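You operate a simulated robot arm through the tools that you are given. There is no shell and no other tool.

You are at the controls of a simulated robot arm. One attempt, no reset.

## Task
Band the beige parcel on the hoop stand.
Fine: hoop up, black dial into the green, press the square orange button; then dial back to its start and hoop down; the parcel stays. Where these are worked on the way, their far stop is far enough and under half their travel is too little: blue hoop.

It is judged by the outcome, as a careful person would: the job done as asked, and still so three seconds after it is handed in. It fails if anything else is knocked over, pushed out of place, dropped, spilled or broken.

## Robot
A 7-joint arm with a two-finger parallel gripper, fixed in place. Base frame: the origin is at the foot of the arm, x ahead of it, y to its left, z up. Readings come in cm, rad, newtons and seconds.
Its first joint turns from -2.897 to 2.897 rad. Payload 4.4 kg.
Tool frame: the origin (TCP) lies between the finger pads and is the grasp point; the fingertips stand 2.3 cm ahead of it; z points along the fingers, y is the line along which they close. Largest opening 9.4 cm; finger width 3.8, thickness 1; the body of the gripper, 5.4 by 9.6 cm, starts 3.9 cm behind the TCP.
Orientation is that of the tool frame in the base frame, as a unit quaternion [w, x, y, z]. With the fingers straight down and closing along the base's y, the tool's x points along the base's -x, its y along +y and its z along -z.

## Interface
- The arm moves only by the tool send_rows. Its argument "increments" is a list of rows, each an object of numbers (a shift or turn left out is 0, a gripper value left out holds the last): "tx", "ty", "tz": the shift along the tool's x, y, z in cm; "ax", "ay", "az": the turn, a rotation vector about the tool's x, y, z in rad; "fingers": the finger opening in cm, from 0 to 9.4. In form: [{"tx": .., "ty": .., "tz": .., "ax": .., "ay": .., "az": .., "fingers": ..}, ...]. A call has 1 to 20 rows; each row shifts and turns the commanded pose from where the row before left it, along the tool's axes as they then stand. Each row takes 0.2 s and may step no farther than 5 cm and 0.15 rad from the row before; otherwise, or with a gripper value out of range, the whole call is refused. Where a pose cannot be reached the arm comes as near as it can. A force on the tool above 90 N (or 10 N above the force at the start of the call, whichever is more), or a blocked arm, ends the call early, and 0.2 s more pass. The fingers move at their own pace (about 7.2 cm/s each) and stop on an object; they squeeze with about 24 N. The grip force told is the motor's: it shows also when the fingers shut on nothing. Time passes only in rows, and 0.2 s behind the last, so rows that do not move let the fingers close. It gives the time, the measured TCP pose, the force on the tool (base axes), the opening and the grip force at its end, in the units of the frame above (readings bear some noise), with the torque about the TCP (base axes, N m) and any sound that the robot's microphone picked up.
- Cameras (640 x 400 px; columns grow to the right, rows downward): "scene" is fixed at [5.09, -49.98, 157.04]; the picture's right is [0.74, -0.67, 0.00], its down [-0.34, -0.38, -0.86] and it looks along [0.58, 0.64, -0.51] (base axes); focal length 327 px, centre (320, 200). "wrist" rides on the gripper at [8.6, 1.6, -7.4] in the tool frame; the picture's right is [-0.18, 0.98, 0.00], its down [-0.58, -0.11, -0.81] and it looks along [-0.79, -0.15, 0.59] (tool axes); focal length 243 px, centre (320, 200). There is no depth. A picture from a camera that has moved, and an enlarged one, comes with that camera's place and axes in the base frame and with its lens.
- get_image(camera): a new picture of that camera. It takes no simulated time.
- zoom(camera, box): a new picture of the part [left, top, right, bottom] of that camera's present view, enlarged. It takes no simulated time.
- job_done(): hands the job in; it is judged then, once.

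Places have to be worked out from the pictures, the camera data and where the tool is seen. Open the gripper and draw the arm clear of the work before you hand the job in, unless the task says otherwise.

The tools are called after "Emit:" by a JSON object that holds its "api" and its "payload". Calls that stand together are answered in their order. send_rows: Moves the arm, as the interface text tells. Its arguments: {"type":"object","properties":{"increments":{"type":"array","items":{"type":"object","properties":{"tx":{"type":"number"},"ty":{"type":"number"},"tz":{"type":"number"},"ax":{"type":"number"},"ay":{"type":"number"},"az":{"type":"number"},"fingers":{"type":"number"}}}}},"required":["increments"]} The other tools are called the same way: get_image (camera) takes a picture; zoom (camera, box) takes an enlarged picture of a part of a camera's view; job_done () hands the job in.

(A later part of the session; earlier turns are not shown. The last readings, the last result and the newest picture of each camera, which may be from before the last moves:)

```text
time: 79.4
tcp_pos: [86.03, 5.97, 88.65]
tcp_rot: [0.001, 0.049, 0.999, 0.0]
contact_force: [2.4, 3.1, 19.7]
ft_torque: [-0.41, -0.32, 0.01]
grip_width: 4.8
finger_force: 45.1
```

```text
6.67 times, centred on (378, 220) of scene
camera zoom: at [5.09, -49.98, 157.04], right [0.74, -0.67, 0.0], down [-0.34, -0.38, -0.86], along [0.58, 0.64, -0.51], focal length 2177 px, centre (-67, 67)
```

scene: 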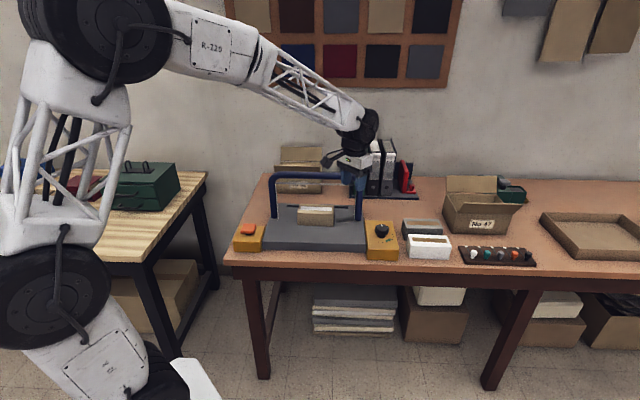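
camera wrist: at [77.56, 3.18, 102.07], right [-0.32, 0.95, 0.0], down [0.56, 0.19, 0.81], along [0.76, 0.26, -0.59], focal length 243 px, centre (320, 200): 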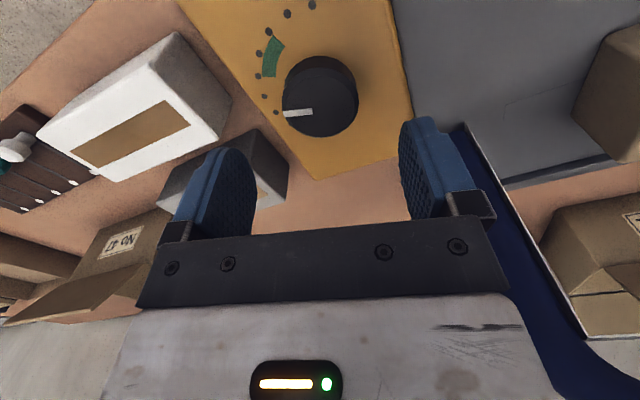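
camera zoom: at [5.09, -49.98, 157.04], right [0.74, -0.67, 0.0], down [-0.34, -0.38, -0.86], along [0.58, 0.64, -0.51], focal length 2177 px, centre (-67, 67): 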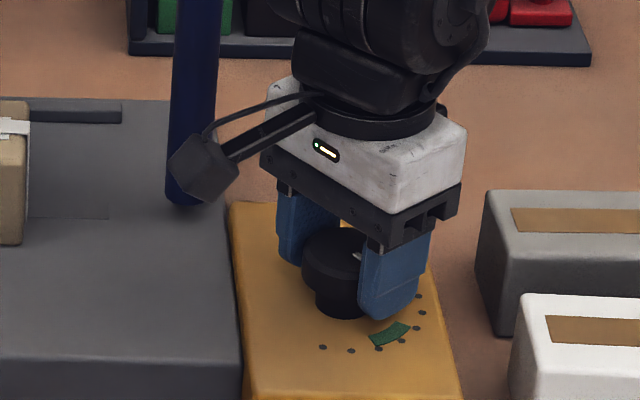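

With the dial in the green the band has drawn in around the parcel. I release the knob, rise, and check the pointer and the parcel.

Emit:
{"api": "send_rows", "payload": {"increments": [{"fingers": 6.0}, {"fingers": 8.0}, {}, {"tz": -2.0}, {"tz": -4.0}, {"tz": -4.0}, {"tz": -4.0}, {}]}}

Emit:
{"api": "zoom", "payload": {"camera": "scene", "box": [230, 150, 422, 270]}}

Emit:
{"api": "zoom", "payload": {"camera": "scene", "box": [355, 210, 411, 245]}}

Emit:
{"api": "get_image", "payload": {"camera": "wrist"}}

```text
time: 81.2
tcp_pos: [85.93, 6.03, 102.76]
tcp_rot: [0.0, 0.048, 0.999, 0.0]
contact_force: [0.7, -0.2, 0.2]
ft_torque: [0.03, -0.01, 0.03]
grip_width: 7.99
finger_force: 0.0
```

```text
3.33 times, centred on (326, 210) of scene
camera zoom: at [5.09, -49.98, 157.04], right [0.74, -0.67, 0.0], down [-0.34, -0.38, -0.86], along [0.58, 0.64, -0.51], focal length 1089 px, centre (300, 167)
```

zoom: 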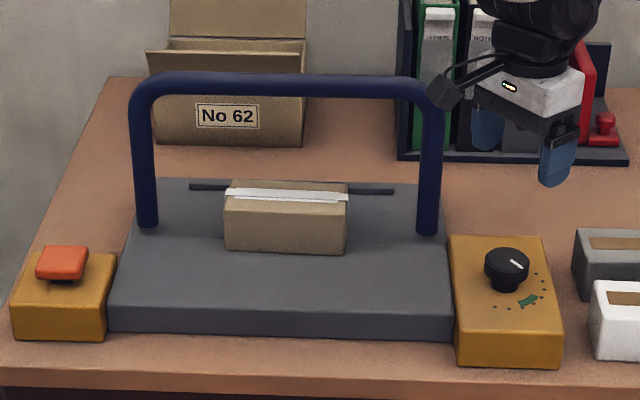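

```text
11.43 times, centred on (383, 228) of scene
camera zoom: at [5.09, -49.98, 157.04], right [0.74, -0.67, 0.0], down [-0.34, -0.38, -0.86], along [0.58, 0.64, -0.51], focal length 3733 px, centre (-400, -114)
```

zoom: 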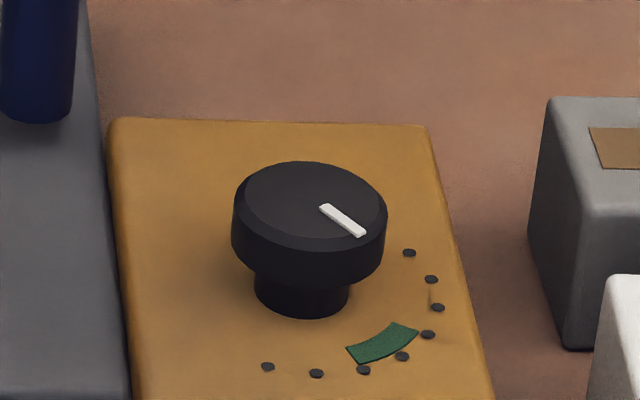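

```text
taken
camera wrist: at [77.37, 8.46, 110.13], right [0.28, 0.96, 0.0], down [0.57, -0.16, 0.81], along [0.77, -0.22, -0.59], focal length 243 px, centre (320, 200)
```

wrist: 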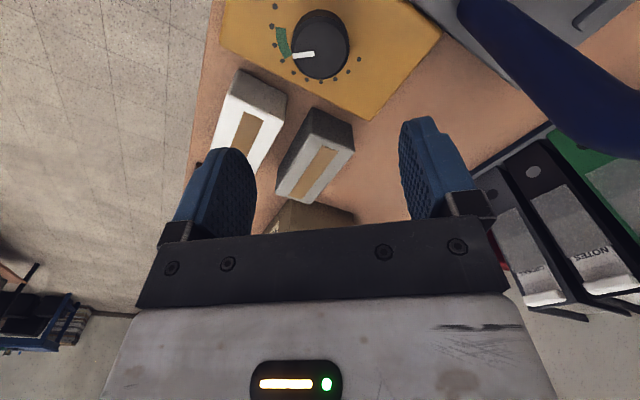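

The band hugs the parcel and the hoop still stands. I measure the pointer angle precisely in the wrist view.

Emit:
{"api": "zoom", "payload": {"camera": "wrist", "box": [240, 0, 400, 100]}}

```text
4.00 times, centred on (320, 50) of wrist
camera zoom: at [77.37, 8.46, 110.13], right [0.28, 0.96, 0.0], down [0.57, -0.16, 0.81], along [0.77, -0.22, -0.59], focal length 970 px, centre (320, 800)
```

zoom: 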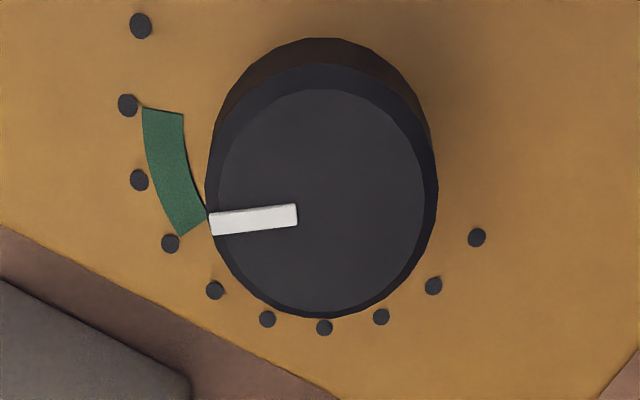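

The pointer sits at about -97°, the middle of the green. I rise and travel in front of the hoop to view the orange button on the left.

Emit:
{"api": "send_rows", "payload": {"increments": [{"tz": -4.4}, {"tz": -4.4}, {"tz": -4.4}, {"tx": 4.14, "ty": 2.31}, {"tx": 4.14, "ty": 2.31}, {"tx": 4.14, "ty": 2.31}, {"tx": 4.14, "ty": 2.31}, {"tx": 4.14, "ty": 2.31}, {"tx": 4.14, "ty": 2.31}, {"tx": 4.14, "ty": 2.31}, {"tx": 4.14, "ty": 2.31}, {"tx": 4.14, "ty": 2.31}, {"tx": 4.14, "ty": 2.31, "fingers": 0.0}, {"az": -0.14}, {"az": -0.14}, {"az": -0.14}, {"az": -0.14}, {"az": -0.14}, {"az": -0.1}]}}

Emit:
{"api": "get_image", "payload": {"camera": "wrist"}}

Emit:
{"api": "get_image", "payload": {"camera": "scene"}}

```text
time: 85.2
tcp_pos: [46.84, 32.94, 115.7]
tcp_rot: [0.001, -0.345, 0.938, 0.0]
contact_force: [0.6, -0.6, -0.2]
ft_torque: [0.01, -0.01, -0.01]
grip_width: 0.0
finger_force: 24.3
```

```text
taken
camera wrist: at [39.26, 28.59, 123.13], right [-0.5, 0.87, 0.0], down [0.51, 0.29, 0.81], along [0.7, 0.4, -0.59], focal length 243 px, centre (320, 200)
```

wrist: 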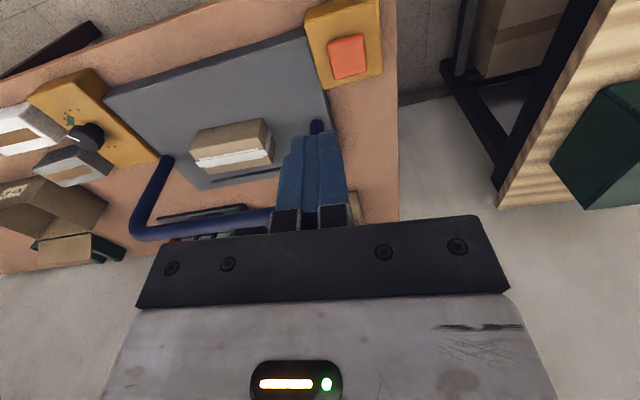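

```text
taken
```

scene: 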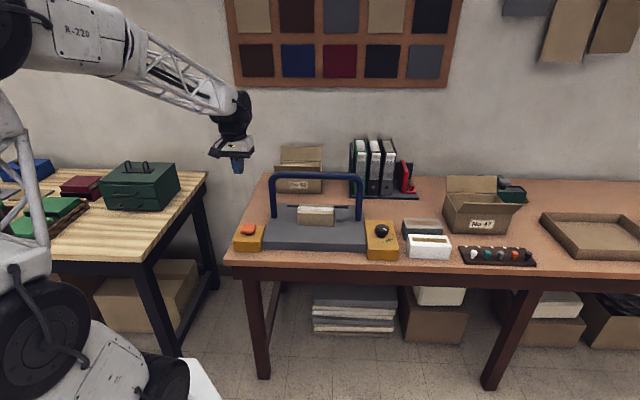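

I zoom on the button in both views to locate it.

Emit:
{"api": "zoom", "payload": {"camera": "wrist", "box": [296, 0, 400, 100]}}

Emit:
{"api": "zoom", "payload": {"camera": "scene", "box": [225, 210, 281, 245]}}

```text
4.00 times, centred on (348, 50) of wrist
camera zoom: at [39.26, 28.59, 123.13], right [-0.5, 0.87, 0.0], down [0.51, 0.29, 0.81], along [0.7, 0.4, -0.59], focal length 970 px, centre (208, 800)
```

zoom: 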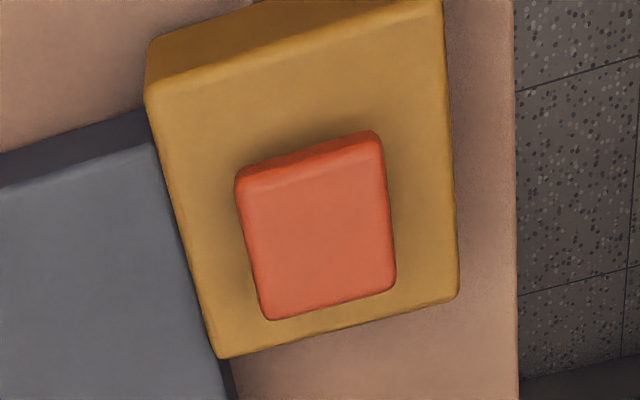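

```text
11.43 times, centred on (253, 228) of scene
camera zoom: at [5.09, -49.98, 157.04], right [0.74, -0.67, 0.0], down [-0.34, -0.38, -0.86], along [0.58, 0.64, -0.51], focal length 3733 px, centre (1086, -114)
```

zoom: 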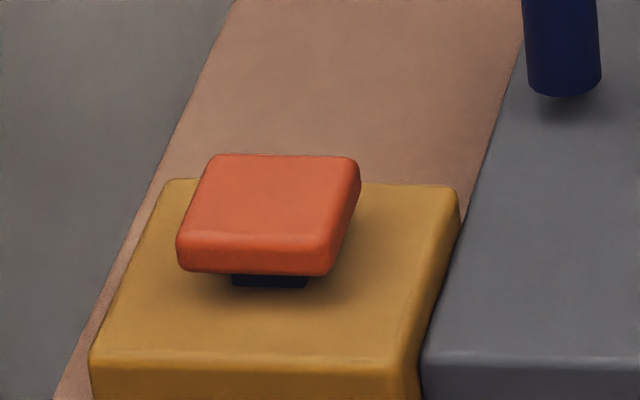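

The button's top centre is at about (51.2, 39.7), z≈87.3. With fingers closed I go above it and come down to a few cm over it.

Emit:
{"api": "send_rows", "payload": {"increments": [{"tx": -3.81, "ty": 1.19}, {"tx": -3.81, "ty": 1.19}, {"tz": 4.5}, {"tz": 4.5}, {"tz": 4.5}, {"tz": 4.5}, {"tz": 4.0}, {}]}}

Emit:
{"api": "get_image", "payload": {"camera": "wrist"}}

Emit:
{"api": "zoom", "payload": {"camera": "scene", "box": [210, 190, 306, 250]}}

```text
time: 87.0
tcp_pos: [51.29, 39.35, 93.68]
tcp_rot: [0.001, -0.345, 0.939, 0.0]
contact_force: [0.2, -0.3, -0.1]
ft_torque: [0.01, -0.01, -0.03]
grip_width: 0.01
finger_force: 24.3
```

```text
taken
camera wrist: at [43.59, 35.07, 101.07], right [-0.5, 0.87, 0.0], down [0.51, 0.29, 0.81], along [0.7, 0.4, -0.59], focal length 243 px, centre (320, 200)
```

wrist: 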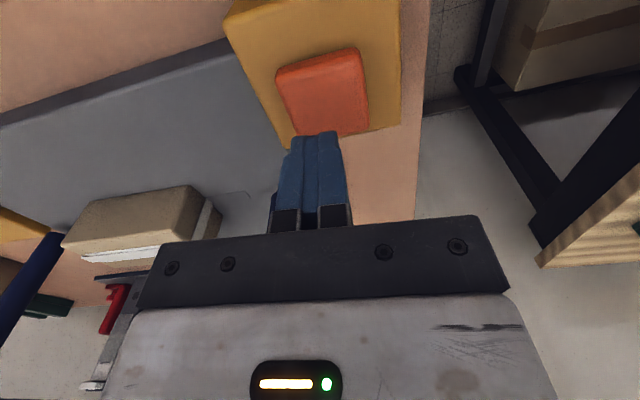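

```text
6.67 times, centred on (258, 220) of scene
camera zoom: at [5.09, -49.98, 157.04], right [0.74, -0.67, 0.0], down [-0.34, -0.38, -0.86], along [0.58, 0.64, -0.51], focal length 2177 px, centre (733, 67)
```

zoom: 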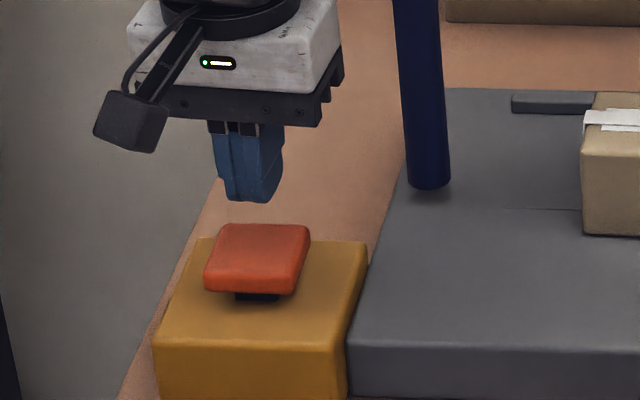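

The tips are aligned over the button (correcting 0.5 cm). I come down to just above it, then press in small steps.

Emit:
{"api": "send_rows", "payload": {"increments": [{"tx": 0.45, "ty": 0.25, "tz": 1.5}, {"tz": 1.5}, {"tz": 0.3}, {"tz": 0.3}, {}]}}

```text
time: 88.2
tcp_pos: [50.68, 39.52, 90.05]
tcp_rot: [0.0, -0.345, 0.939, 0.0]
contact_force: [0.2, -1.9, 3.4]
ft_torque: [-0.08, -0.01, 0.01]
grip_width: 0.01
finger_force: 24.2
```

Contact begins (3.4 N) at tip z≈87.75. I press on in small steps, watching force and sound.

Emit:
{"api": "send_rows", "payload": {"increments": [{"tz": 0.2}, {"tz": 0.2}, {"tz": 0.2}, {}]}}

Emit:
{"api": "zoom", "payload": {"camera": "scene", "box": [225, 170, 385, 270]}}

```text
time: 89.2
tcp_pos: [50.75, 39.63, 89.51]
tcp_rot: [0.0, -0.344, 0.939, 0.0]
contact_force: [1.5, -2.3, 6.0]
ft_torque: [-0.07, 0.0, 0.02]
grip_width: 0.04
finger_force: 24.1
heard: click
```

```text
4.00 times, centred on (305, 220) of scene
camera zoom: at [5.09, -49.98, 157.04], right [0.74, -0.67, 0.0], down [-0.34, -0.38, -0.86], along [0.58, 0.64, -0.51], focal length 1306 px, centre (380, 120)
```

zoom: 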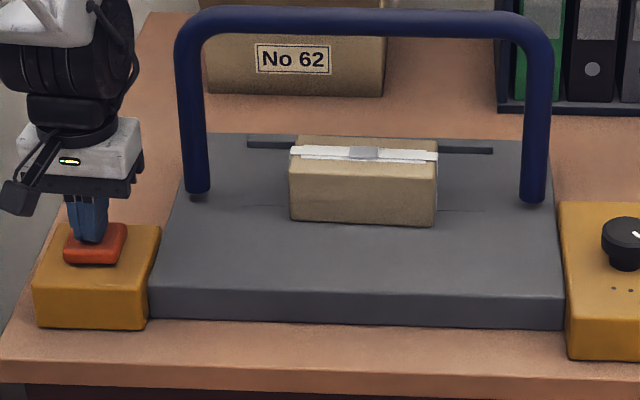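

A click was heard and a seal has appeared on the band. I lift off the button and travel back over to the dial.

Emit:
{"api": "send_rows", "payload": {"increments": [{"tz": -1.0}, {"tz": -3.0}, {"tz": -4.5}, {"tz": -4.5}, {"tz": -4.5}, {"tz": -4.5}, {"tz": -4.5}, {}]}}

Emit:
{"api": "zoom", "payload": {"camera": "scene", "box": [225, 170, 385, 270]}}

```text
time: 91.0
tcp_pos: [50.65, 39.62, 116.18]
tcp_rot: [0.0, -0.344, 0.939, 0.0]
contact_force: [-0.7, -0.4, 0.8]
ft_torque: [0.01, 0.02, -0.01]
grip_width: 0.0
finger_force: 23.8
```

```text
4.00 times, centred on (305, 220) of scene
camera zoom: at [5.09, -49.98, 157.04], right [0.74, -0.67, 0.0], down [-0.34, -0.38, -0.86], along [0.58, 0.64, -0.51], focal length 1306 px, centre (380, 120)
```

zoom: 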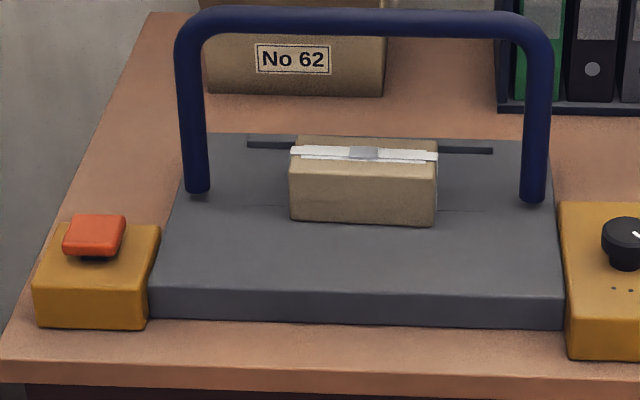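

Button released, the band with its seal stays. I move back above the dial and turn the wrist to -30° yaw for the return turn.

Emit:
{"api": "send_rows", "payload": {"increments": [{"tx": -0.52, "ty": -4.85}, {"tx": -0.52, "ty": -4.85}, {"tx": -0.52, "ty": -4.85}, {"tx": -0.52, "ty": -4.85}, {"tx": -0.52, "ty": -4.85}, {"tx": -0.52, "ty": -4.85}, {"tx": -0.52, "ty": -4.85}, {"tx": -0.52, "ty": -4.85}, {"tx": -0.52, "ty": -4.85}, {"tx": -0.52, "ty": -4.85, "fingers": 8.0}, {"az": 0.136}, {"az": 0.136}, {"az": 0.136}, {"az": 0.136}, {"az": 0.136}, {"az": 0.136}, {"az": 0.136}, {"az": 0.136}, {"az": 0.136}, {}]}}

Emit:
{"api": "get_image", "payload": {"camera": "wrist"}}

```text
time: 95.2
tcp_pos: [85.99, 5.95, 116.18]
tcp_rot: [0.0, 0.258, 0.966, 0.0]
contact_force: [-0.3, 0.3, 0.6]
ft_torque: [0.0, -0.02, 0.01]
grip_width: 8.0
finger_force: 0.0
```

```text
taken
camera wrist: at [79.29, 11.7, 123.5], right [0.65, 0.76, 0.0], down [0.45, -0.38, 0.81], along [0.61, -0.52, -0.59], focal length 243 px, centre (320, 200)
```

wrist: 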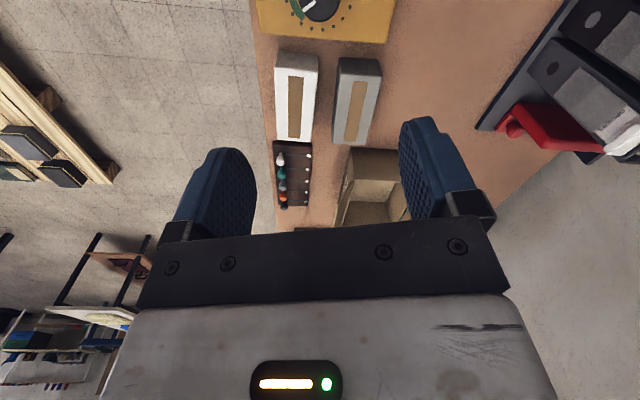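

Positioned over the dial at -30° yaw. I descend around the knob and grip it.

Emit:
{"api": "send_rows", "payload": {"increments": [{"tz": 4.5}, {"tz": 4.5}, {"tz": 4.5}, {"tz": 4.5}, {"tz": 4.0}, {"tz": 3.0}, {"tz": 1.8}, {"tz": 0.75}, {}, {"fingers": 5.5}, {"fingers": 3.5}, {"fingers": 3.5}, {}]}}

Emit:
{"api": "zoom", "payload": {"camera": "wrist", "box": [200, 50, 440, 230]}}

```text
time: 98.0
tcp_pos: [86.07, 5.92, 88.41]
tcp_rot: [0.0, 0.257, 0.966, 0.0]
contact_force: [2.3, 0.5, -2.6]
ft_torque: [-0.45, -0.32, -0.03]
grip_width: 4.78
finger_force: 44.7
```

```text
2.22 times, centred on (320, 140) of wrist
camera zoom: at [79.28, 11.67, 95.87], right [0.65, 0.76, 0.0], down [0.45, -0.38, 0.81], along [0.61, -0.52, -0.59], focal length 539 px, centre (320, 333)
```

zoom: 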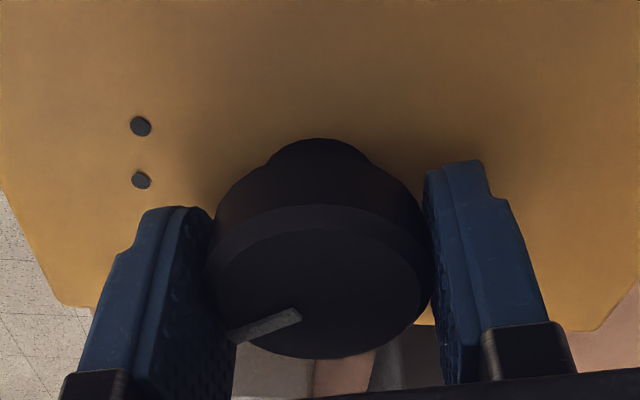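

Gripped cleanly. I turn it counter-clockwise back, in stages.

Emit:
{"api": "send_rows", "payload": {"increments": [{"az": -0.12}, {"az": -0.12}, {"az": -0.12}, {"az": -0.12}, {"az": -0.12}, {}]}}

Emit:
{"api": "send_rows", "payload": {"increments": [{"az": -0.12}, {"az": -0.12}, {"az": -0.12}, {"az": -0.12}, {"az": -0.12}, {}]}}

Emit:
{"api": "zoom", "payload": {"camera": "wrist", "box": [200, 50, 440, 230]}}

```text
time: 99.4
tcp_pos: [86.02, 6.09, 88.49]
tcp_rot: [0.0, -0.042, 0.999, 0.0]
contact_force: [14.8, 26.5, -17.9]
ft_torque: [-0.06, -0.72, -0.03]
grip_width: 4.8
finger_force: 45.3
```

```text
time: 100.8
tcp_pos: [85.94, 6.06, 88.48]
tcp_rot: [-0.002, -0.335, 0.942, 0.001]
contact_force: [-30.1, 56.3, -7.4]
ft_torque: [0.04, -0.01, -0.05]
grip_width: 4.79
finger_force: 45.2
```

```text
2.22 times, centred on (320, 140) of wrist
camera zoom: at [78.24, 1.91, 95.9], right [-0.48, 0.88, 0.0], down [0.52, 0.28, 0.81], along [0.71, 0.38, -0.59], focal length 539 px, centre (320, 333)
```

zoom: 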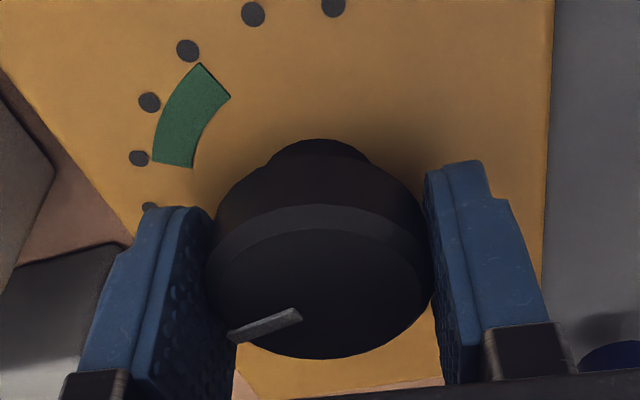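

Turned 69° back; there's 63 N of side load from slight miscentring, so I trim +0.22 cm along tool y and continue to +71° yaw.

Emit:
{"api": "send_rows", "payload": {"increments": [{"ty": 0.12}, {"ty": 0.1}, {"az": -0.11}, {"az": -0.11}, {"az": -0.11}, {"az": -0.11}, {"az": -0.11}, {}]}}

Emit:
{"api": "zoom", "payload": {"camera": "wrist", "box": [200, 50, 440, 230]}}

```text
time: 102.6
tcp_pos: [85.85, 6.12, 88.37]
tcp_rot: [-0.001, -0.577, 0.817, 0.001]
contact_force: [14.2, -16.3, -17.5]
ft_torque: [-0.72, 0.73, 0.06]
grip_width: 4.78
finger_force: 45.6
```

```text
2.22 times, centred on (320, 140) of wrist
camera zoom: at [81.47, -1.47, 95.9], right [-0.87, 0.5, 0.0], down [0.3, 0.51, 0.81], along [0.4, 0.7, -0.59], focal length 539 px, centre (320, 333)
```

zoom: 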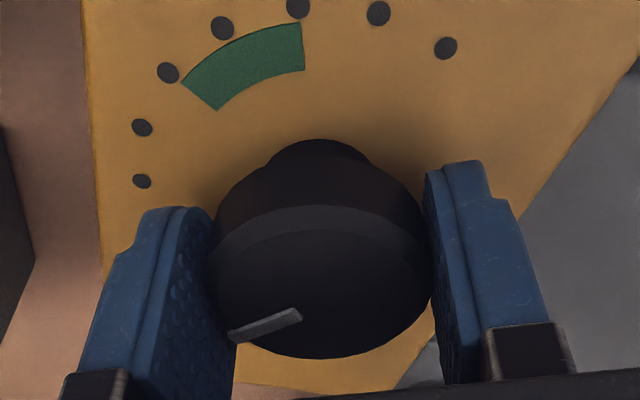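

Pointer should now be near +3°. I release, rise, swing the wrist back ~55° and check before the second grip.

Emit:
{"api": "send_rows", "payload": {"increments": [{"fingers": 6.0}, {"fingers": 8.0}, {}, {"tz": -2.0}, {"tz": -4.0}, {"az": 0.14}, {"az": 0.14}, {"az": 0.14}, {"az": 0.14}, {"az": 0.14}, {"az": 0.14}, {"az": 0.14}, {}]}}

Emit:
{"api": "zoom", "payload": {"camera": "wrist", "box": [230, 0, 390, 150]}}

Emit:
{"api": "zoom", "payload": {"camera": "scene", "box": [330, 190, 426, 250]}}

```text
time: 105.4
tcp_pos: [85.94, 6.06, 94.57]
tcp_rot: [0.001, -0.124, 0.992, 0.0]
contact_force: [-0.9, -1.0, -0.5]
ft_torque: [0.02, 0.01, 0.02]
grip_width: 7.98
finger_force: 0.0
```

```text
2.67 times, centred on (310, 75) of wrist
camera zoom: at [77.08, 5.63, 101.93], right [-0.06, 1.0, 0.0], down [0.59, 0.04, 0.81], along [0.8, 0.05, -0.59], focal length 647 px, centre (347, 533)
```

zoom: 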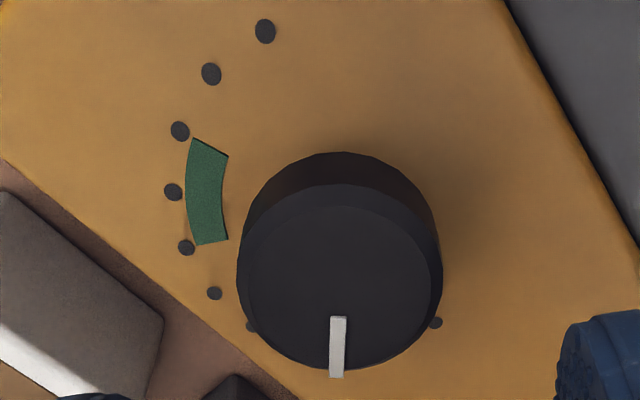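

```text
6.67 times, centred on (378, 220) of scene
camera zoom: at [5.09, -49.98, 157.04], right [0.74, -0.67, 0.0], down [-0.34, -0.38, -0.86], along [0.58, 0.64, -0.51], focal length 2177 px, centre (-67, 67)
```

zoom: 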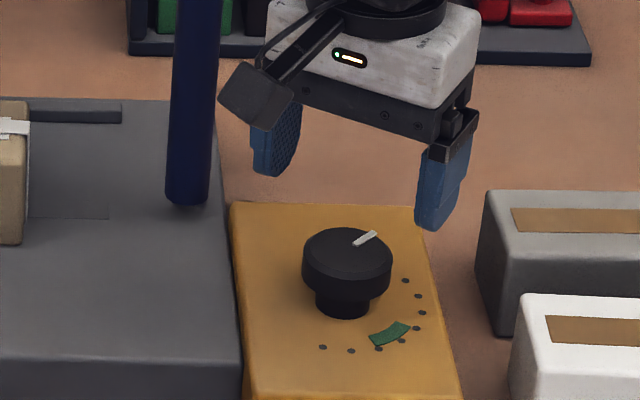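

The pointer is at about +2°, needing ~42.5° more to its start dot. I lower, grip and turn 0.74 rad counter-clockwise.

Emit:
{"api": "send_rows", "payload": {"increments": [{"tz": 2.5}, {"tz": 2.5}, {"tz": 1.05}, {}, {"fingers": 5.5}, {"fingers": 3.5}, {"fingers": 3.5}, {}, {"az": -0.12}, {"az": -0.12}, {"az": -0.12}, {"az": -0.12}, {}]}}

Emit:
{"api": "send_rows", "payload": {"increments": [{"az": -0.1}, {"az": -0.1}, {"az": -0.06}, {}]}}

Emit:
{"api": "zoom", "payload": {"camera": "wrist", "box": [200, 50, 440, 230]}}

```text
time: 108.2
tcp_pos: [85.94, 6.17, 88.59]
tcp_rot: [0.0, -0.359, 0.933, -0.001]
contact_force: [17.3, -27.5, -4.5]
ft_torque: [-0.27, 0.16, 0.05]
grip_width: 4.93
finger_force: 15.5
```

```text
time: 109.2
tcp_pos: [86.04, 6.1, 88.59]
tcp_rot: [0.0, -0.475, 0.88, 0.0]
contact_force: [17.5, -23.3, 4.5]
ft_torque: [-0.07, -0.21, -0.3]
grip_width: 4.74
finger_force: 13.8
```

```text
2.22 times, centred on (320, 140) of wrist
camera zoom: at [79.82, -0.2, 95.89], right [-0.72, 0.69, 0.0], down [0.41, 0.43, 0.81], along [0.56, 0.58, -0.59], focal length 539 px, centre (320, 333)
```

zoom: 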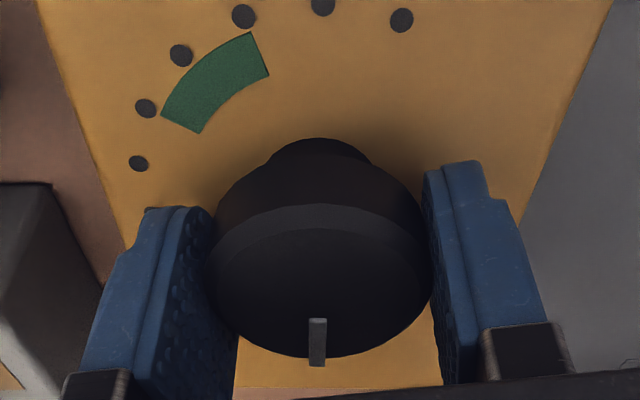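

The pointer reads ≈45°, its start dot, and a resisting torque (-0.3 N m) suggests the end stop. I nudge 0.04 rad more to be sure, then release and rise to check.

Emit:
{"api": "send_rows", "payload": {"increments": [{"az": -0.04}, {}]}}

Emit:
{"api": "send_rows", "payload": {"increments": [{"fingers": 6.0}, {"fingers": 8.0}, {}, {"tz": -2.0}, {"tz": -4.0}, {"tz": -4.0}, {"tz": -4.0}, {}]}}

Emit:
{"api": "zoom", "payload": {"camera": "scene", "box": [355, 210, 411, 245]}}

Emit:
{"api": "zoom", "payload": {"camera": "wrist", "box": [240, 0, 400, 100]}}

Emit:
{"api": "zoom", "payload": {"camera": "scene", "box": [225, 160, 385, 260]}}

```text
time: 109.8
tcp_pos: [86.0, 6.09, 88.34]
tcp_rot: [0.0, -0.493, 0.87, 0.0]
contact_force: [19.8, -25.2, 5.2]
ft_torque: [-0.18, -0.21, -0.35]
grip_width: 4.79
finger_force: 14.8
```

```text
time: 111.6
tcp_pos: [85.74, 5.98, 102.81]
tcp_rot: [-0.001, -0.493, 0.87, 0.0]
contact_force: [-0.2, 0.1, 0.3]
ft_torque: [0.01, 0.0, 0.01]
grip_width: 8.0
finger_force: 0.0
```

```text
11.43 times, centred on (383, 228) of scene
camera zoom: at [5.09, -49.98, 157.04], right [0.74, -0.67, 0.0], down [-0.34, -0.38, -0.86], along [0.58, 0.64, -0.51], focal length 3733 px, centre (-400, -114)
```

zoom: 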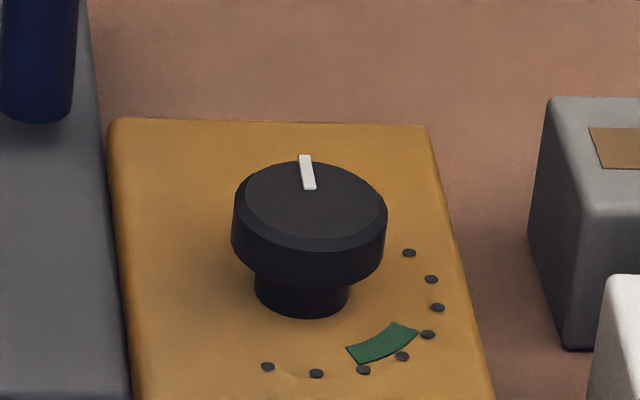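

```text
4.00 times, centred on (320, 50) of wrist
camera zoom: at [79.9, -0.51, 110.13], right [-0.75, 0.66, 0.0], down [0.39, 0.44, 0.81], along [0.53, 0.6, -0.59], focal length 970 px, centre (320, 800)
```

zoom: 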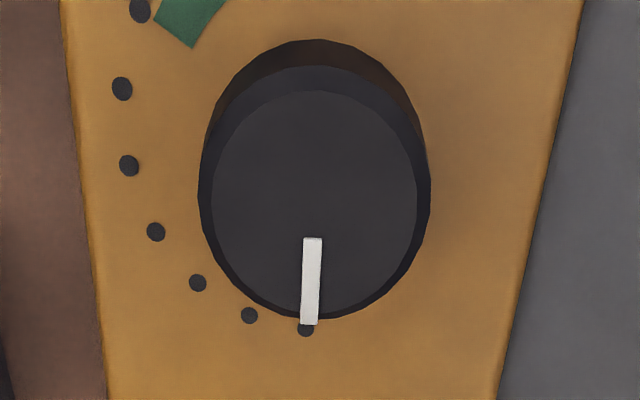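

```text
4.00 times, centred on (305, 210) of scene
camera zoom: at [5.09, -49.98, 157.04], right [0.74, -0.67, 0.0], down [-0.34, -0.38, -0.86], along [0.58, 0.64, -0.51], focal length 1306 px, centre (380, 160)
```

zoom: 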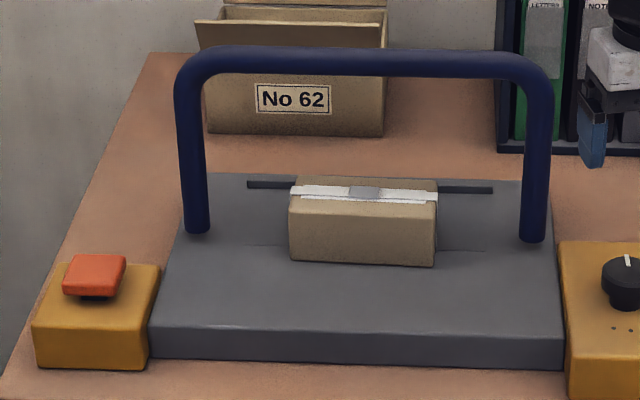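

The dial is back exactly at its start position and the banded parcel is unmoved. Now the hoop: I rise, move in front of it and turn the tool square to the bar again.

Emit:
{"api": "send_rows", "payload": {"increments": [{"tz": -4.4}, {"tz": -4.4}, {"tz": -4.4}, {"tx": -0.32, "ty": 4.62}, {"tx": -0.32, "ty": 4.62}, {"tx": -0.32, "ty": 4.62}, {"tx": -0.32, "ty": 4.62}, {"az": 0.142}, {"az": 0.142}, {"az": 0.142}, {"az": 0.142}, {"az": 0.142}, {"az": 0.142}, {"az": 0.142}, {"az": 0.142}, {"az": 0.142}, {"az": 0.142}, {"az": 0.142}, {"az": 0.142}, {"az": 0.142}]}}

Emit:
{"api": "send_rows", "payload": {"increments": [{"ax": -0.15, "fingers": 5.5}, {"ax": -0.15}, {"ax": -0.15}, {"ax": -0.15}, {"ax": -0.15}, {"ax": -0.15}, {"ax": -0.15}, {"ax": -0.15}, {}]}}

Emit:
{"api": "get_image", "payload": {"camera": "wrist"}}

Emit:
{"api": "get_image", "payload": {"camera": "scene"}}

```text
time: 115.8
tcp_pos: [70.73, 16.74, 115.61]
tcp_rot: [0.0, 0.397, 0.918, -0.001]
contact_force: [0.2, -0.6, -0.6]
ft_torque: [-0.02, 0.03, 0.01]
grip_width: 8.03
finger_force: 0.0
```

```text
time: 117.8
tcp_pos: [70.63, 16.7, 115.58]
tcp_rot: [0.223, 0.328, 0.757, 0.519]
contact_force: [0.4, -0.3, -0.6]
ft_torque: [-0.01, 0.01, 0.0]
grip_width: 5.54
finger_force: 0.0
```

```text
taken
camera wrist: at [60.06, 18.72, 119.81], right [0.39, 0.11, 0.92], down [-0.18, -0.97, 0.19], along [0.91, -0.24, -0.35], focal length 243 px, centre (320, 200)
```

wrist: 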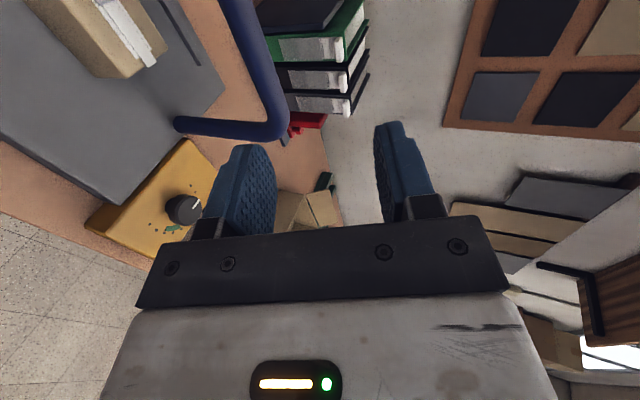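

```text
taken
```

scene: 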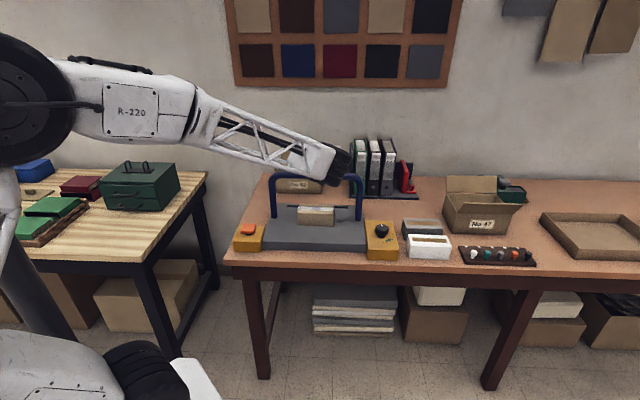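

The bar is at about a=76.6, z=103.9 (nearly vertical hoop). I line up with it and approach to ~8 cm, then check.

Emit:
{"api": "send_rows", "payload": {"increments": [{"ty": -2.96}, {"ty": -2.96}, {"tz": 3.0}, {"tz": 3.0}, {"tz": 3.0}, {}]}}

Emit:
{"api": "get_image", "payload": {"camera": "wrist"}}

Emit:
{"api": "zoom", "payload": {"camera": "scene", "box": [240, 150, 400, 250]}}

```text
time: 119.2
tcp_pos: [75.19, 21.24, 106.84]
tcp_rot: [0.223, 0.328, 0.758, 0.518]
contact_force: [1.0, -0.9, -0.4]
ft_torque: [-0.02, 0.02, 0.02]
grip_width: 5.51
finger_force: 0.2
```

```text
taken
camera wrist: at [64.58, 23.13, 111.12], right [0.39, 0.11, 0.92], down [-0.18, -0.97, 0.19], along [0.91, -0.24, -0.35], focal length 243 px, centre (320, 200)
```

wrist: 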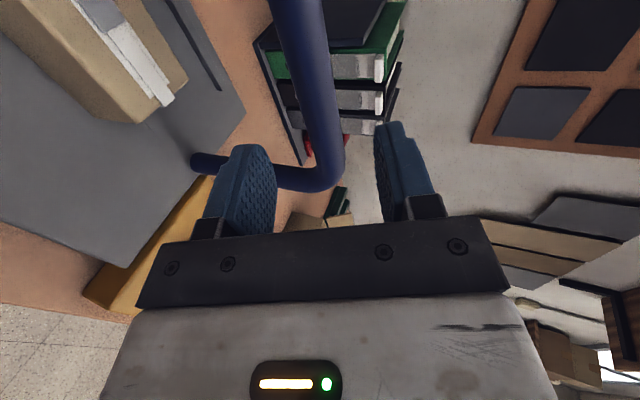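

```text
4.00 times, centred on (320, 200) of scene
camera zoom: at [5.09, -49.98, 157.04], right [0.74, -0.67, 0.0], down [-0.34, -0.38, -0.86], along [0.58, 0.64, -0.51], focal length 1306 px, centre (320, 200)
```

zoom: 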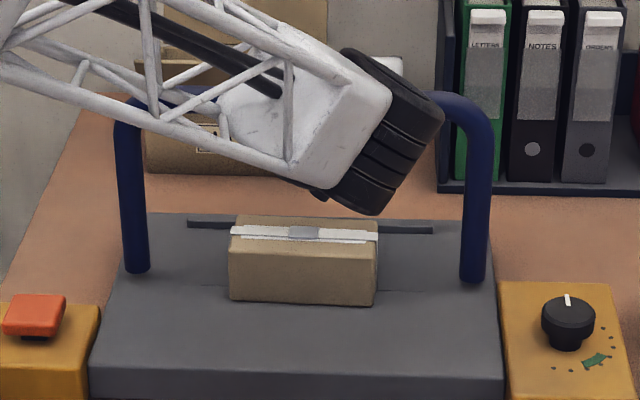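

The bar is centred between the fingers and 7.9 cm ahead. I advance and close on it.

Emit:
{"api": "send_rows", "payload": {"increments": [{"ty": -0.15, "tz": 2.5}, {"tz": 2.5}, {"tz": 2.0}, {"tz": 0.7}, {}]}}

Emit:
{"api": "zoom", "payload": {"camera": "wrist", "box": [180, 40, 460, 240]}}

```text
time: 120.4
tcp_pos: [80.27, 26.01, 104.04]
tcp_rot: [0.223, 0.328, 0.758, 0.518]
contact_force: [-0.6, 0.4, 0.0]
ft_torque: [-0.02, 0.01, 0.03]
grip_width: 5.48
finger_force: 0.2
```

```text
2.00 times, centred on (320, 140) of wrist
camera zoom: at [69.71, 27.9, 108.2], right [0.39, 0.11, 0.92], down [-0.18, -0.97, 0.19], along [0.91, -0.24, -0.35], focal length 485 px, centre (320, 320)
```

zoom: 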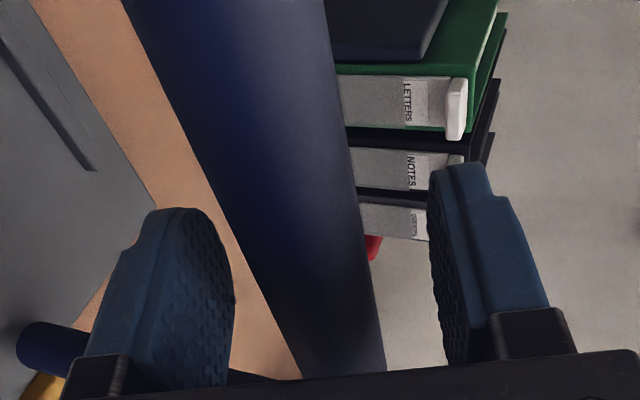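

The bar sits between the pads; I close the grip.

Emit:
{"api": "send_rows", "payload": {"increments": [{"fingers": 3.5}, {"fingers": 1.0}, {"fingers": 1.0}, {}]}}

```text
time: 121.4
tcp_pos: [80.45, 25.94, 103.76]
tcp_rot: [0.223, 0.327, 0.758, 0.518]
contact_force: [2.8, -3.4, -21.4]
ft_torque: [-1.26, -1.12, 0.69]
grip_width: 2.57
finger_force: 44.9
```

Gripped at 2.57 cm. I follow the arc back and down in controlled steps, easing the tilt, starting with two steps.

Emit:
{"api": "send_rows", "payload": {"increments": [{"ty": 0.2, "tz": 0.9, "ax": 0.02}, {"ty": 0.2, "tz": 0.9, "ax": 0.02}, {"ty": 0.19, "tz": 0.91, "ax": 0.02}, {"ty": 0.19, "tz": 0.91, "ax": 0.02}, {}]}}

```text
time: 122.6
tcp_pos: [83.04, 28.42, 103.39]
tcp_rot: [0.212, 0.335, 0.777, 0.488]
contact_force: [-22.4, 28.0, 10.8]
ft_torque: [-1.03, -1.1, 0.97]
grip_width: 2.57
finger_force: 44.8
```

Following well (side load 36 N; I trim 0.1 cm sideways). I continue down the arc.

Emit:
{"api": "send_rows", "payload": {"increments": [{"tx": 0.1, "ty": 0.16, "tz": 0.92, "ax": 0.02}, {"ty": 0.16, "tz": 0.92, "ax": 0.02}, {"ty": 0.1, "tz": 0.93, "ax": 0.02}, {"ty": 0.1, "tz": 0.93, "ax": 0.02}, {"ty": 0.03, "tz": 0.93, "ax": 0.02}, {"ty": 0.03, "tz": 0.93, "ax": 0.02}, {"ty": -0.02, "tz": 0.935, "ax": 0.02}, {"ty": -0.02, "tz": 0.935, "ax": 0.02}, {}]}}

Emit:
{"api": "zoom", "payload": {"camera": "scene", "box": [230, 150, 410, 262]}}

```text
time: 124.6
tcp_pos: [87.9, 33.23, 100.27]
tcp_rot: [0.183, 0.351, 0.814, 0.424]
contact_force: [5.1, 51.6, 56.2]
ft_torque: [-1.21, -1.18, 1.2]
grip_width: 2.56
finger_force: 45.4
```

```text
3.56 times, centred on (320, 206) of scene
camera zoom: at [5.09, -49.98, 157.04], right [0.74, -0.67, 0.0], down [-0.34, -0.38, -0.86], along [0.58, 0.64, -0.51], focal length 1161 px, centre (320, 179)
```

zoom: 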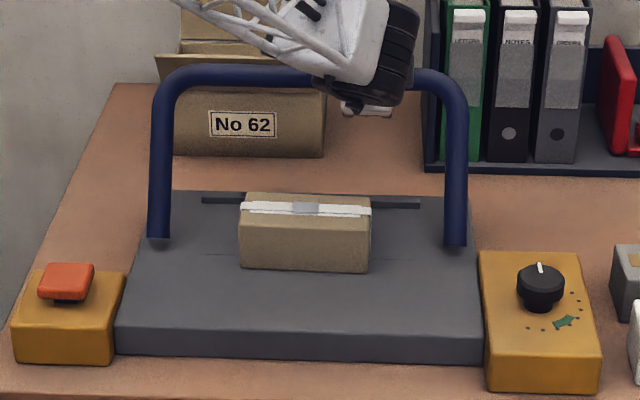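

Radial load of ~68 N shows I'm 0.25 cm inside the true arc. I correct outward and go on with a 18.95 cm radius.

Emit:
{"api": "send_rows", "payload": {"increments": [{"tx": 0.1, "ty": 0.25, "tz": 0.01}, {"ty": -0.084, "tz": 0.944, "ax": 0.02}, {"ty": -0.084, "tz": 0.944, "ax": 0.02}, {"ty": -0.141, "tz": 0.937, "ax": 0.02}, {"ty": -0.141, "tz": 0.937, "ax": 0.02}, {}]}}

```text
time: 126.0
tcp_pos: [90.06, 35.21, 97.75]
tcp_rot: [0.17, 0.358, 0.831, 0.391]
contact_force: [16.8, 64.3, 50.5]
ft_torque: [-1.24, -0.93, 1.47]
grip_width: 2.6
finger_force: 45.2
```

Refitting the descent points gives pivot (75.6, 84.3) and radius 19.4 for this grip. I correct outward and continue down, with a small sideways trim.

Emit:
{"api": "send_rows", "payload": {"increments": [{"tx": 0.12, "ty": 0.01, "tz": 1.017, "ax": 0.02}, {"ty": -0.17, "tz": 0.952, "ax": 0.02}, {"ty": -0.194, "tz": 0.953, "ax": 0.02}, {"ty": -0.23, "tz": 0.94, "ax": 0.02}, {}]}}

Emit:
{"api": "zoom", "payload": {"camera": "scene", "box": [230, 150, 410, 262]}}

```text
time: 127.2
tcp_pos: [91.69, 36.96, 94.6]
tcp_rot: [0.154, 0.366, 0.846, 0.356]
contact_force: [31.5, 12.0, 17.3]
ft_torque: [-0.52, -0.39, 0.74]
grip_width: 2.64
finger_force: 32.8
```

```text
3.56 times, centred on (320, 206) of scene
camera zoom: at [5.09, -49.98, 157.04], right [0.74, -0.67, 0.0], down [-0.34, -0.38, -0.86], along [0.58, 0.64, -0.51], focal length 1161 px, centre (320, 179)
```

zoom: 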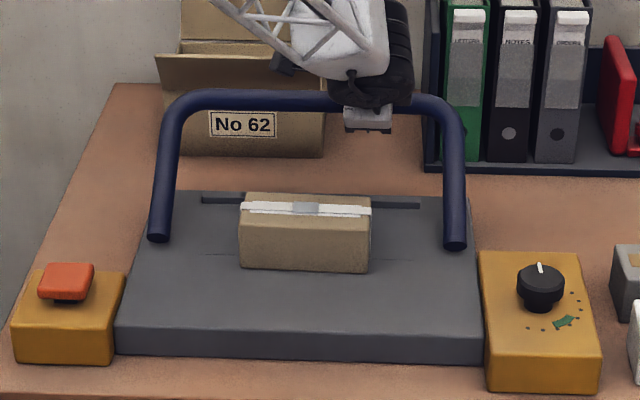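

The hoop is two-thirds of the way down and the load is moderate. I continue.

Emit:
{"api": "send_rows", "payload": {"increments": [{"ty": -0.184, "tz": 0.959, "ax": 0.02}, {"ty": -0.285, "tz": 0.927, "ax": 0.02}, {"ty": -0.316, "tz": 0.927, "ax": 0.02}, {"ty": -0.334, "tz": 0.914, "ax": 0.02}, {}]}}

```text
time: 128.4
tcp_pos: [92.76, 38.07, 91.03]
tcp_rot: [0.14, 0.371, 0.86, 0.322]
contact_force: [7.4, -0.9, -2.5]
ft_torque: [-0.85, -1.07, 1.22]
grip_width: 2.62
finger_force: 45.0
```

Forces are small. I continue downward to about 1.3 cm above the rest position.

Emit:
{"api": "send_rows", "payload": {"increments": [{"ty": -0.381, "tz": 0.89, "ax": 0.02}, {"ty": -0.414, "tz": 0.88, "ax": 0.02}, {"ty": -0.436, "tz": 0.857, "ax": 0.02}, {"ty": -0.462, "tz": 0.857, "ax": 0.02}, {}]}}

Emit:
{"api": "zoom", "payload": {"camera": "scene", "box": [240, 160, 400, 260]}}

```text
time: 129.6
tcp_pos: [93.56, 38.8, 87.28]
tcp_rot: [0.123, 0.377, 0.872, 0.287]
contact_force: [-37.7, -15.5, -8.3]
ft_torque: [-0.51, -0.8, 1.34]
grip_width: 2.64
finger_force: 44.8
```

```text
4.00 times, centred on (320, 210) of scene
camera zoom: at [5.09, -49.98, 157.04], right [0.74, -0.67, 0.0], down [-0.34, -0.38, -0.86], along [0.58, 0.64, -0.51], focal length 1306 px, centre (320, 160)
```

zoom: 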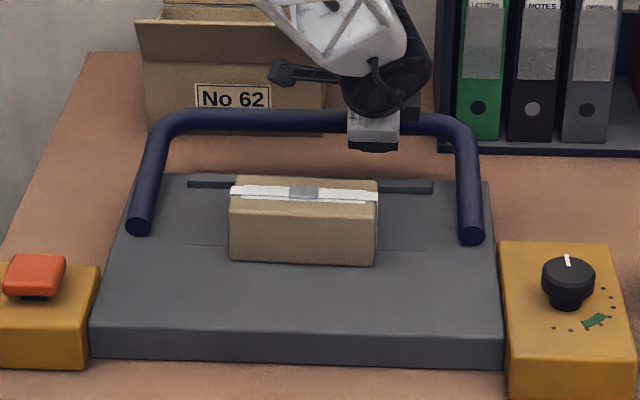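

About 2 cm of travel remains. I ease inward slightly and lower in 0.5 cm steps until it rests.

Emit:
{"api": "send_rows", "payload": {"increments": [{"ty": -0.379, "tz": 0.341}, {"ty": -0.299, "tz": 0.401}, {}]}}

Emit:
{"api": "send_rows", "payload": {"increments": [{"ty": -0.15, "tz": 0.2}, {"ty": -0.15, "tz": 0.2}, {}]}}

Emit:
{"api": "zoom", "payload": {"camera": "scene", "box": [240, 160, 400, 260]}}

```text
time: 130.4
tcp_pos: [93.67, 38.71, 86.57]
tcp_rot: [0.125, 0.377, 0.871, 0.288]
contact_force: [-14.4, -1.7, -0.4]
ft_torque: [-0.83, -0.66, 1.42]
grip_width: 2.6
finger_force: 45.0
```

```text
time: 131.2
tcp_pos: [93.56, 38.62, 86.05]
tcp_rot: [0.125, 0.376, 0.872, 0.288]
contact_force: [19.7, 20.6, 1.8]
ft_torque: [-0.88, -0.55, 1.45]
grip_width: 2.63
finger_force: 45.1
```

```text
4.00 times, centred on (320, 210) of scene
camera zoom: at [5.09, -49.98, 157.04], right [0.74, -0.67, 0.0], down [-0.34, -0.38, -0.86], along [0.58, 0.64, -0.51], focal length 1306 px, centre (320, 160)
```

zoom: 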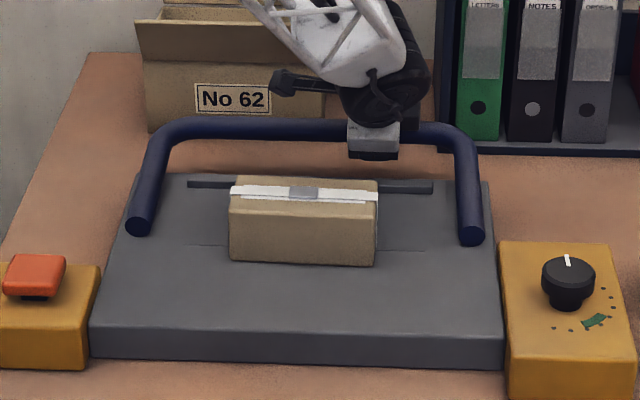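

The bar still has about 1 cm to its rest position. I continue lowering in small steps.

Emit:
{"api": "send_rows", "payload": {"increments": [{"ty": -0.1, "tz": 0.26}, {"ty": -0.149, "tz": 0.2}, {}]}}

Emit:
{"api": "send_rows", "payload": {"increments": [{"ty": -0.12, "tz": 0.16}, {"ty": -0.12, "tz": 0.16}, {}]}}

Emit:
{"api": "zoom", "payload": {"camera": "scene", "box": [240, 160, 400, 260]}}

```text
time: 132.0
tcp_pos: [93.71, 38.66, 85.48]
tcp_rot: [0.124, 0.378, 0.871, 0.288]
contact_force: [27.2, 25.8, 0.6]
ft_torque: [-0.74, -0.35, 1.46]
grip_width: 2.62
finger_force: 44.9
```

```text
time: 132.8
tcp_pos: [93.69, 38.8, 85.01]
tcp_rot: [0.124, 0.377, 0.872, 0.288]
contact_force: [40.6, 35.3, 0.6]
ft_torque: [-0.79, -0.23, 1.64]
grip_width: 2.61
finger_force: 45.3
```

```text
4.00 times, centred on (320, 210) of scene
camera zoom: at [5.09, -49.98, 157.04], right [0.74, -0.67, 0.0], down [-0.34, -0.38, -0.86], along [0.58, 0.64, -0.51], focal length 1306 px, centre (320, 160)
```

zoom: 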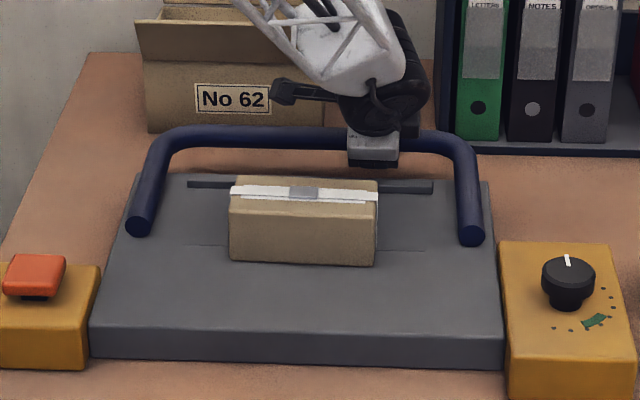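

Nearly there; no vertical contact yet. I ease outward 0.15 cm and lower further until the force shows the stop.

Emit:
{"api": "send_rows", "payload": {"increments": [{"ty": 0.03, "tz": 0.21}, {"ty": -0.12, "tz": 0.16}, {}]}}

Emit:
{"api": "zoom", "payload": {"camera": "scene", "box": [240, 160, 400, 260]}}

Emit:
{"api": "get_image", "payload": {"camera": "wrist"}}

```text
time: 133.6
tcp_pos: [93.73, 38.78, 84.89]
tcp_rot: [0.125, 0.377, 0.871, 0.289]
contact_force: [-6.5, 1.1, 41.7]
ft_torque: [-0.85, -0.85, 1.29]
grip_width: 2.6
finger_force: 45.0
```

```text
4.00 times, centred on (320, 210) of scene
camera zoom: at [5.09, -49.98, 157.04], right [0.74, -0.67, 0.0], down [-0.34, -0.38, -0.86], along [0.58, 0.64, -0.51], focal length 1306 px, centre (320, 160)
```

zoom: 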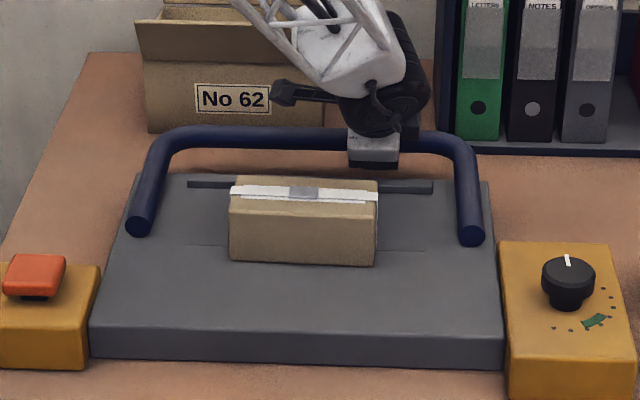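

```text
taken
camera wrist: at [85.46, 42.97, 91.79], right [0.7, 0.41, 0.59], down [-0.02, -0.81, 0.58], along [0.71, -0.42, -0.56], focal length 243 px, centre (320, 200)
```

wrist: 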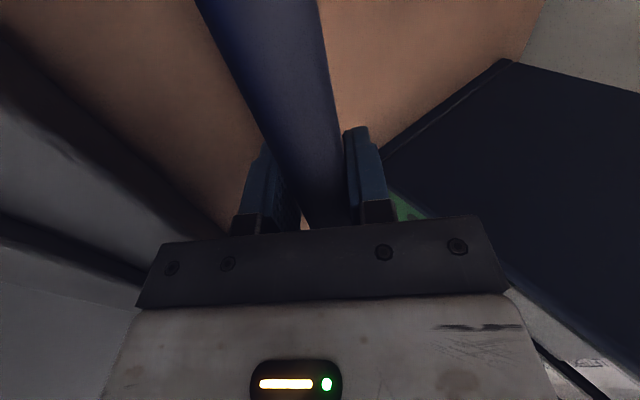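

The vertical force (+42 N) shows the hoop is on its rest. I ease 0.15 cm up, open a little (to keep clear of the table) and back straight off along the tool axis.

Emit:
{"api": "send_rows", "payload": {"increments": [{"ty": 0.09, "tz": -0.12}, {"fingers": 3.2}, {"fingers": 3.9}, {}, {}]}}

Emit:
{"api": "zoom", "payload": {"camera": "wrist", "box": [180, 40, 460, 240]}}

```text
time: 134.8
tcp_pos: [93.68, 38.79, 84.79]
tcp_rot: [0.124, 0.377, 0.872, 0.287]
contact_force: [-0.6, -0.5, 0.1]
ft_torque: [-0.01, -0.03, 0.01]
grip_width: 3.92
finger_force: 0.1
```

```text
2.00 times, centred on (320, 140) of wrist
camera zoom: at [85.43, 43.01, 91.68], right [0.7, 0.41, 0.58], down [-0.01, -0.81, 0.58], along [0.71, -0.42, -0.56], focal length 485 px, centre (320, 320)
```

zoom: 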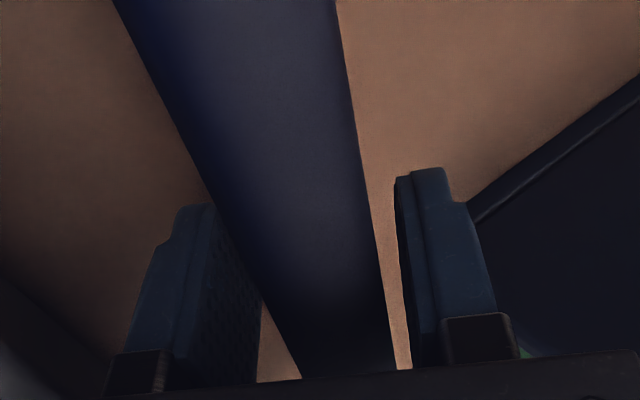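

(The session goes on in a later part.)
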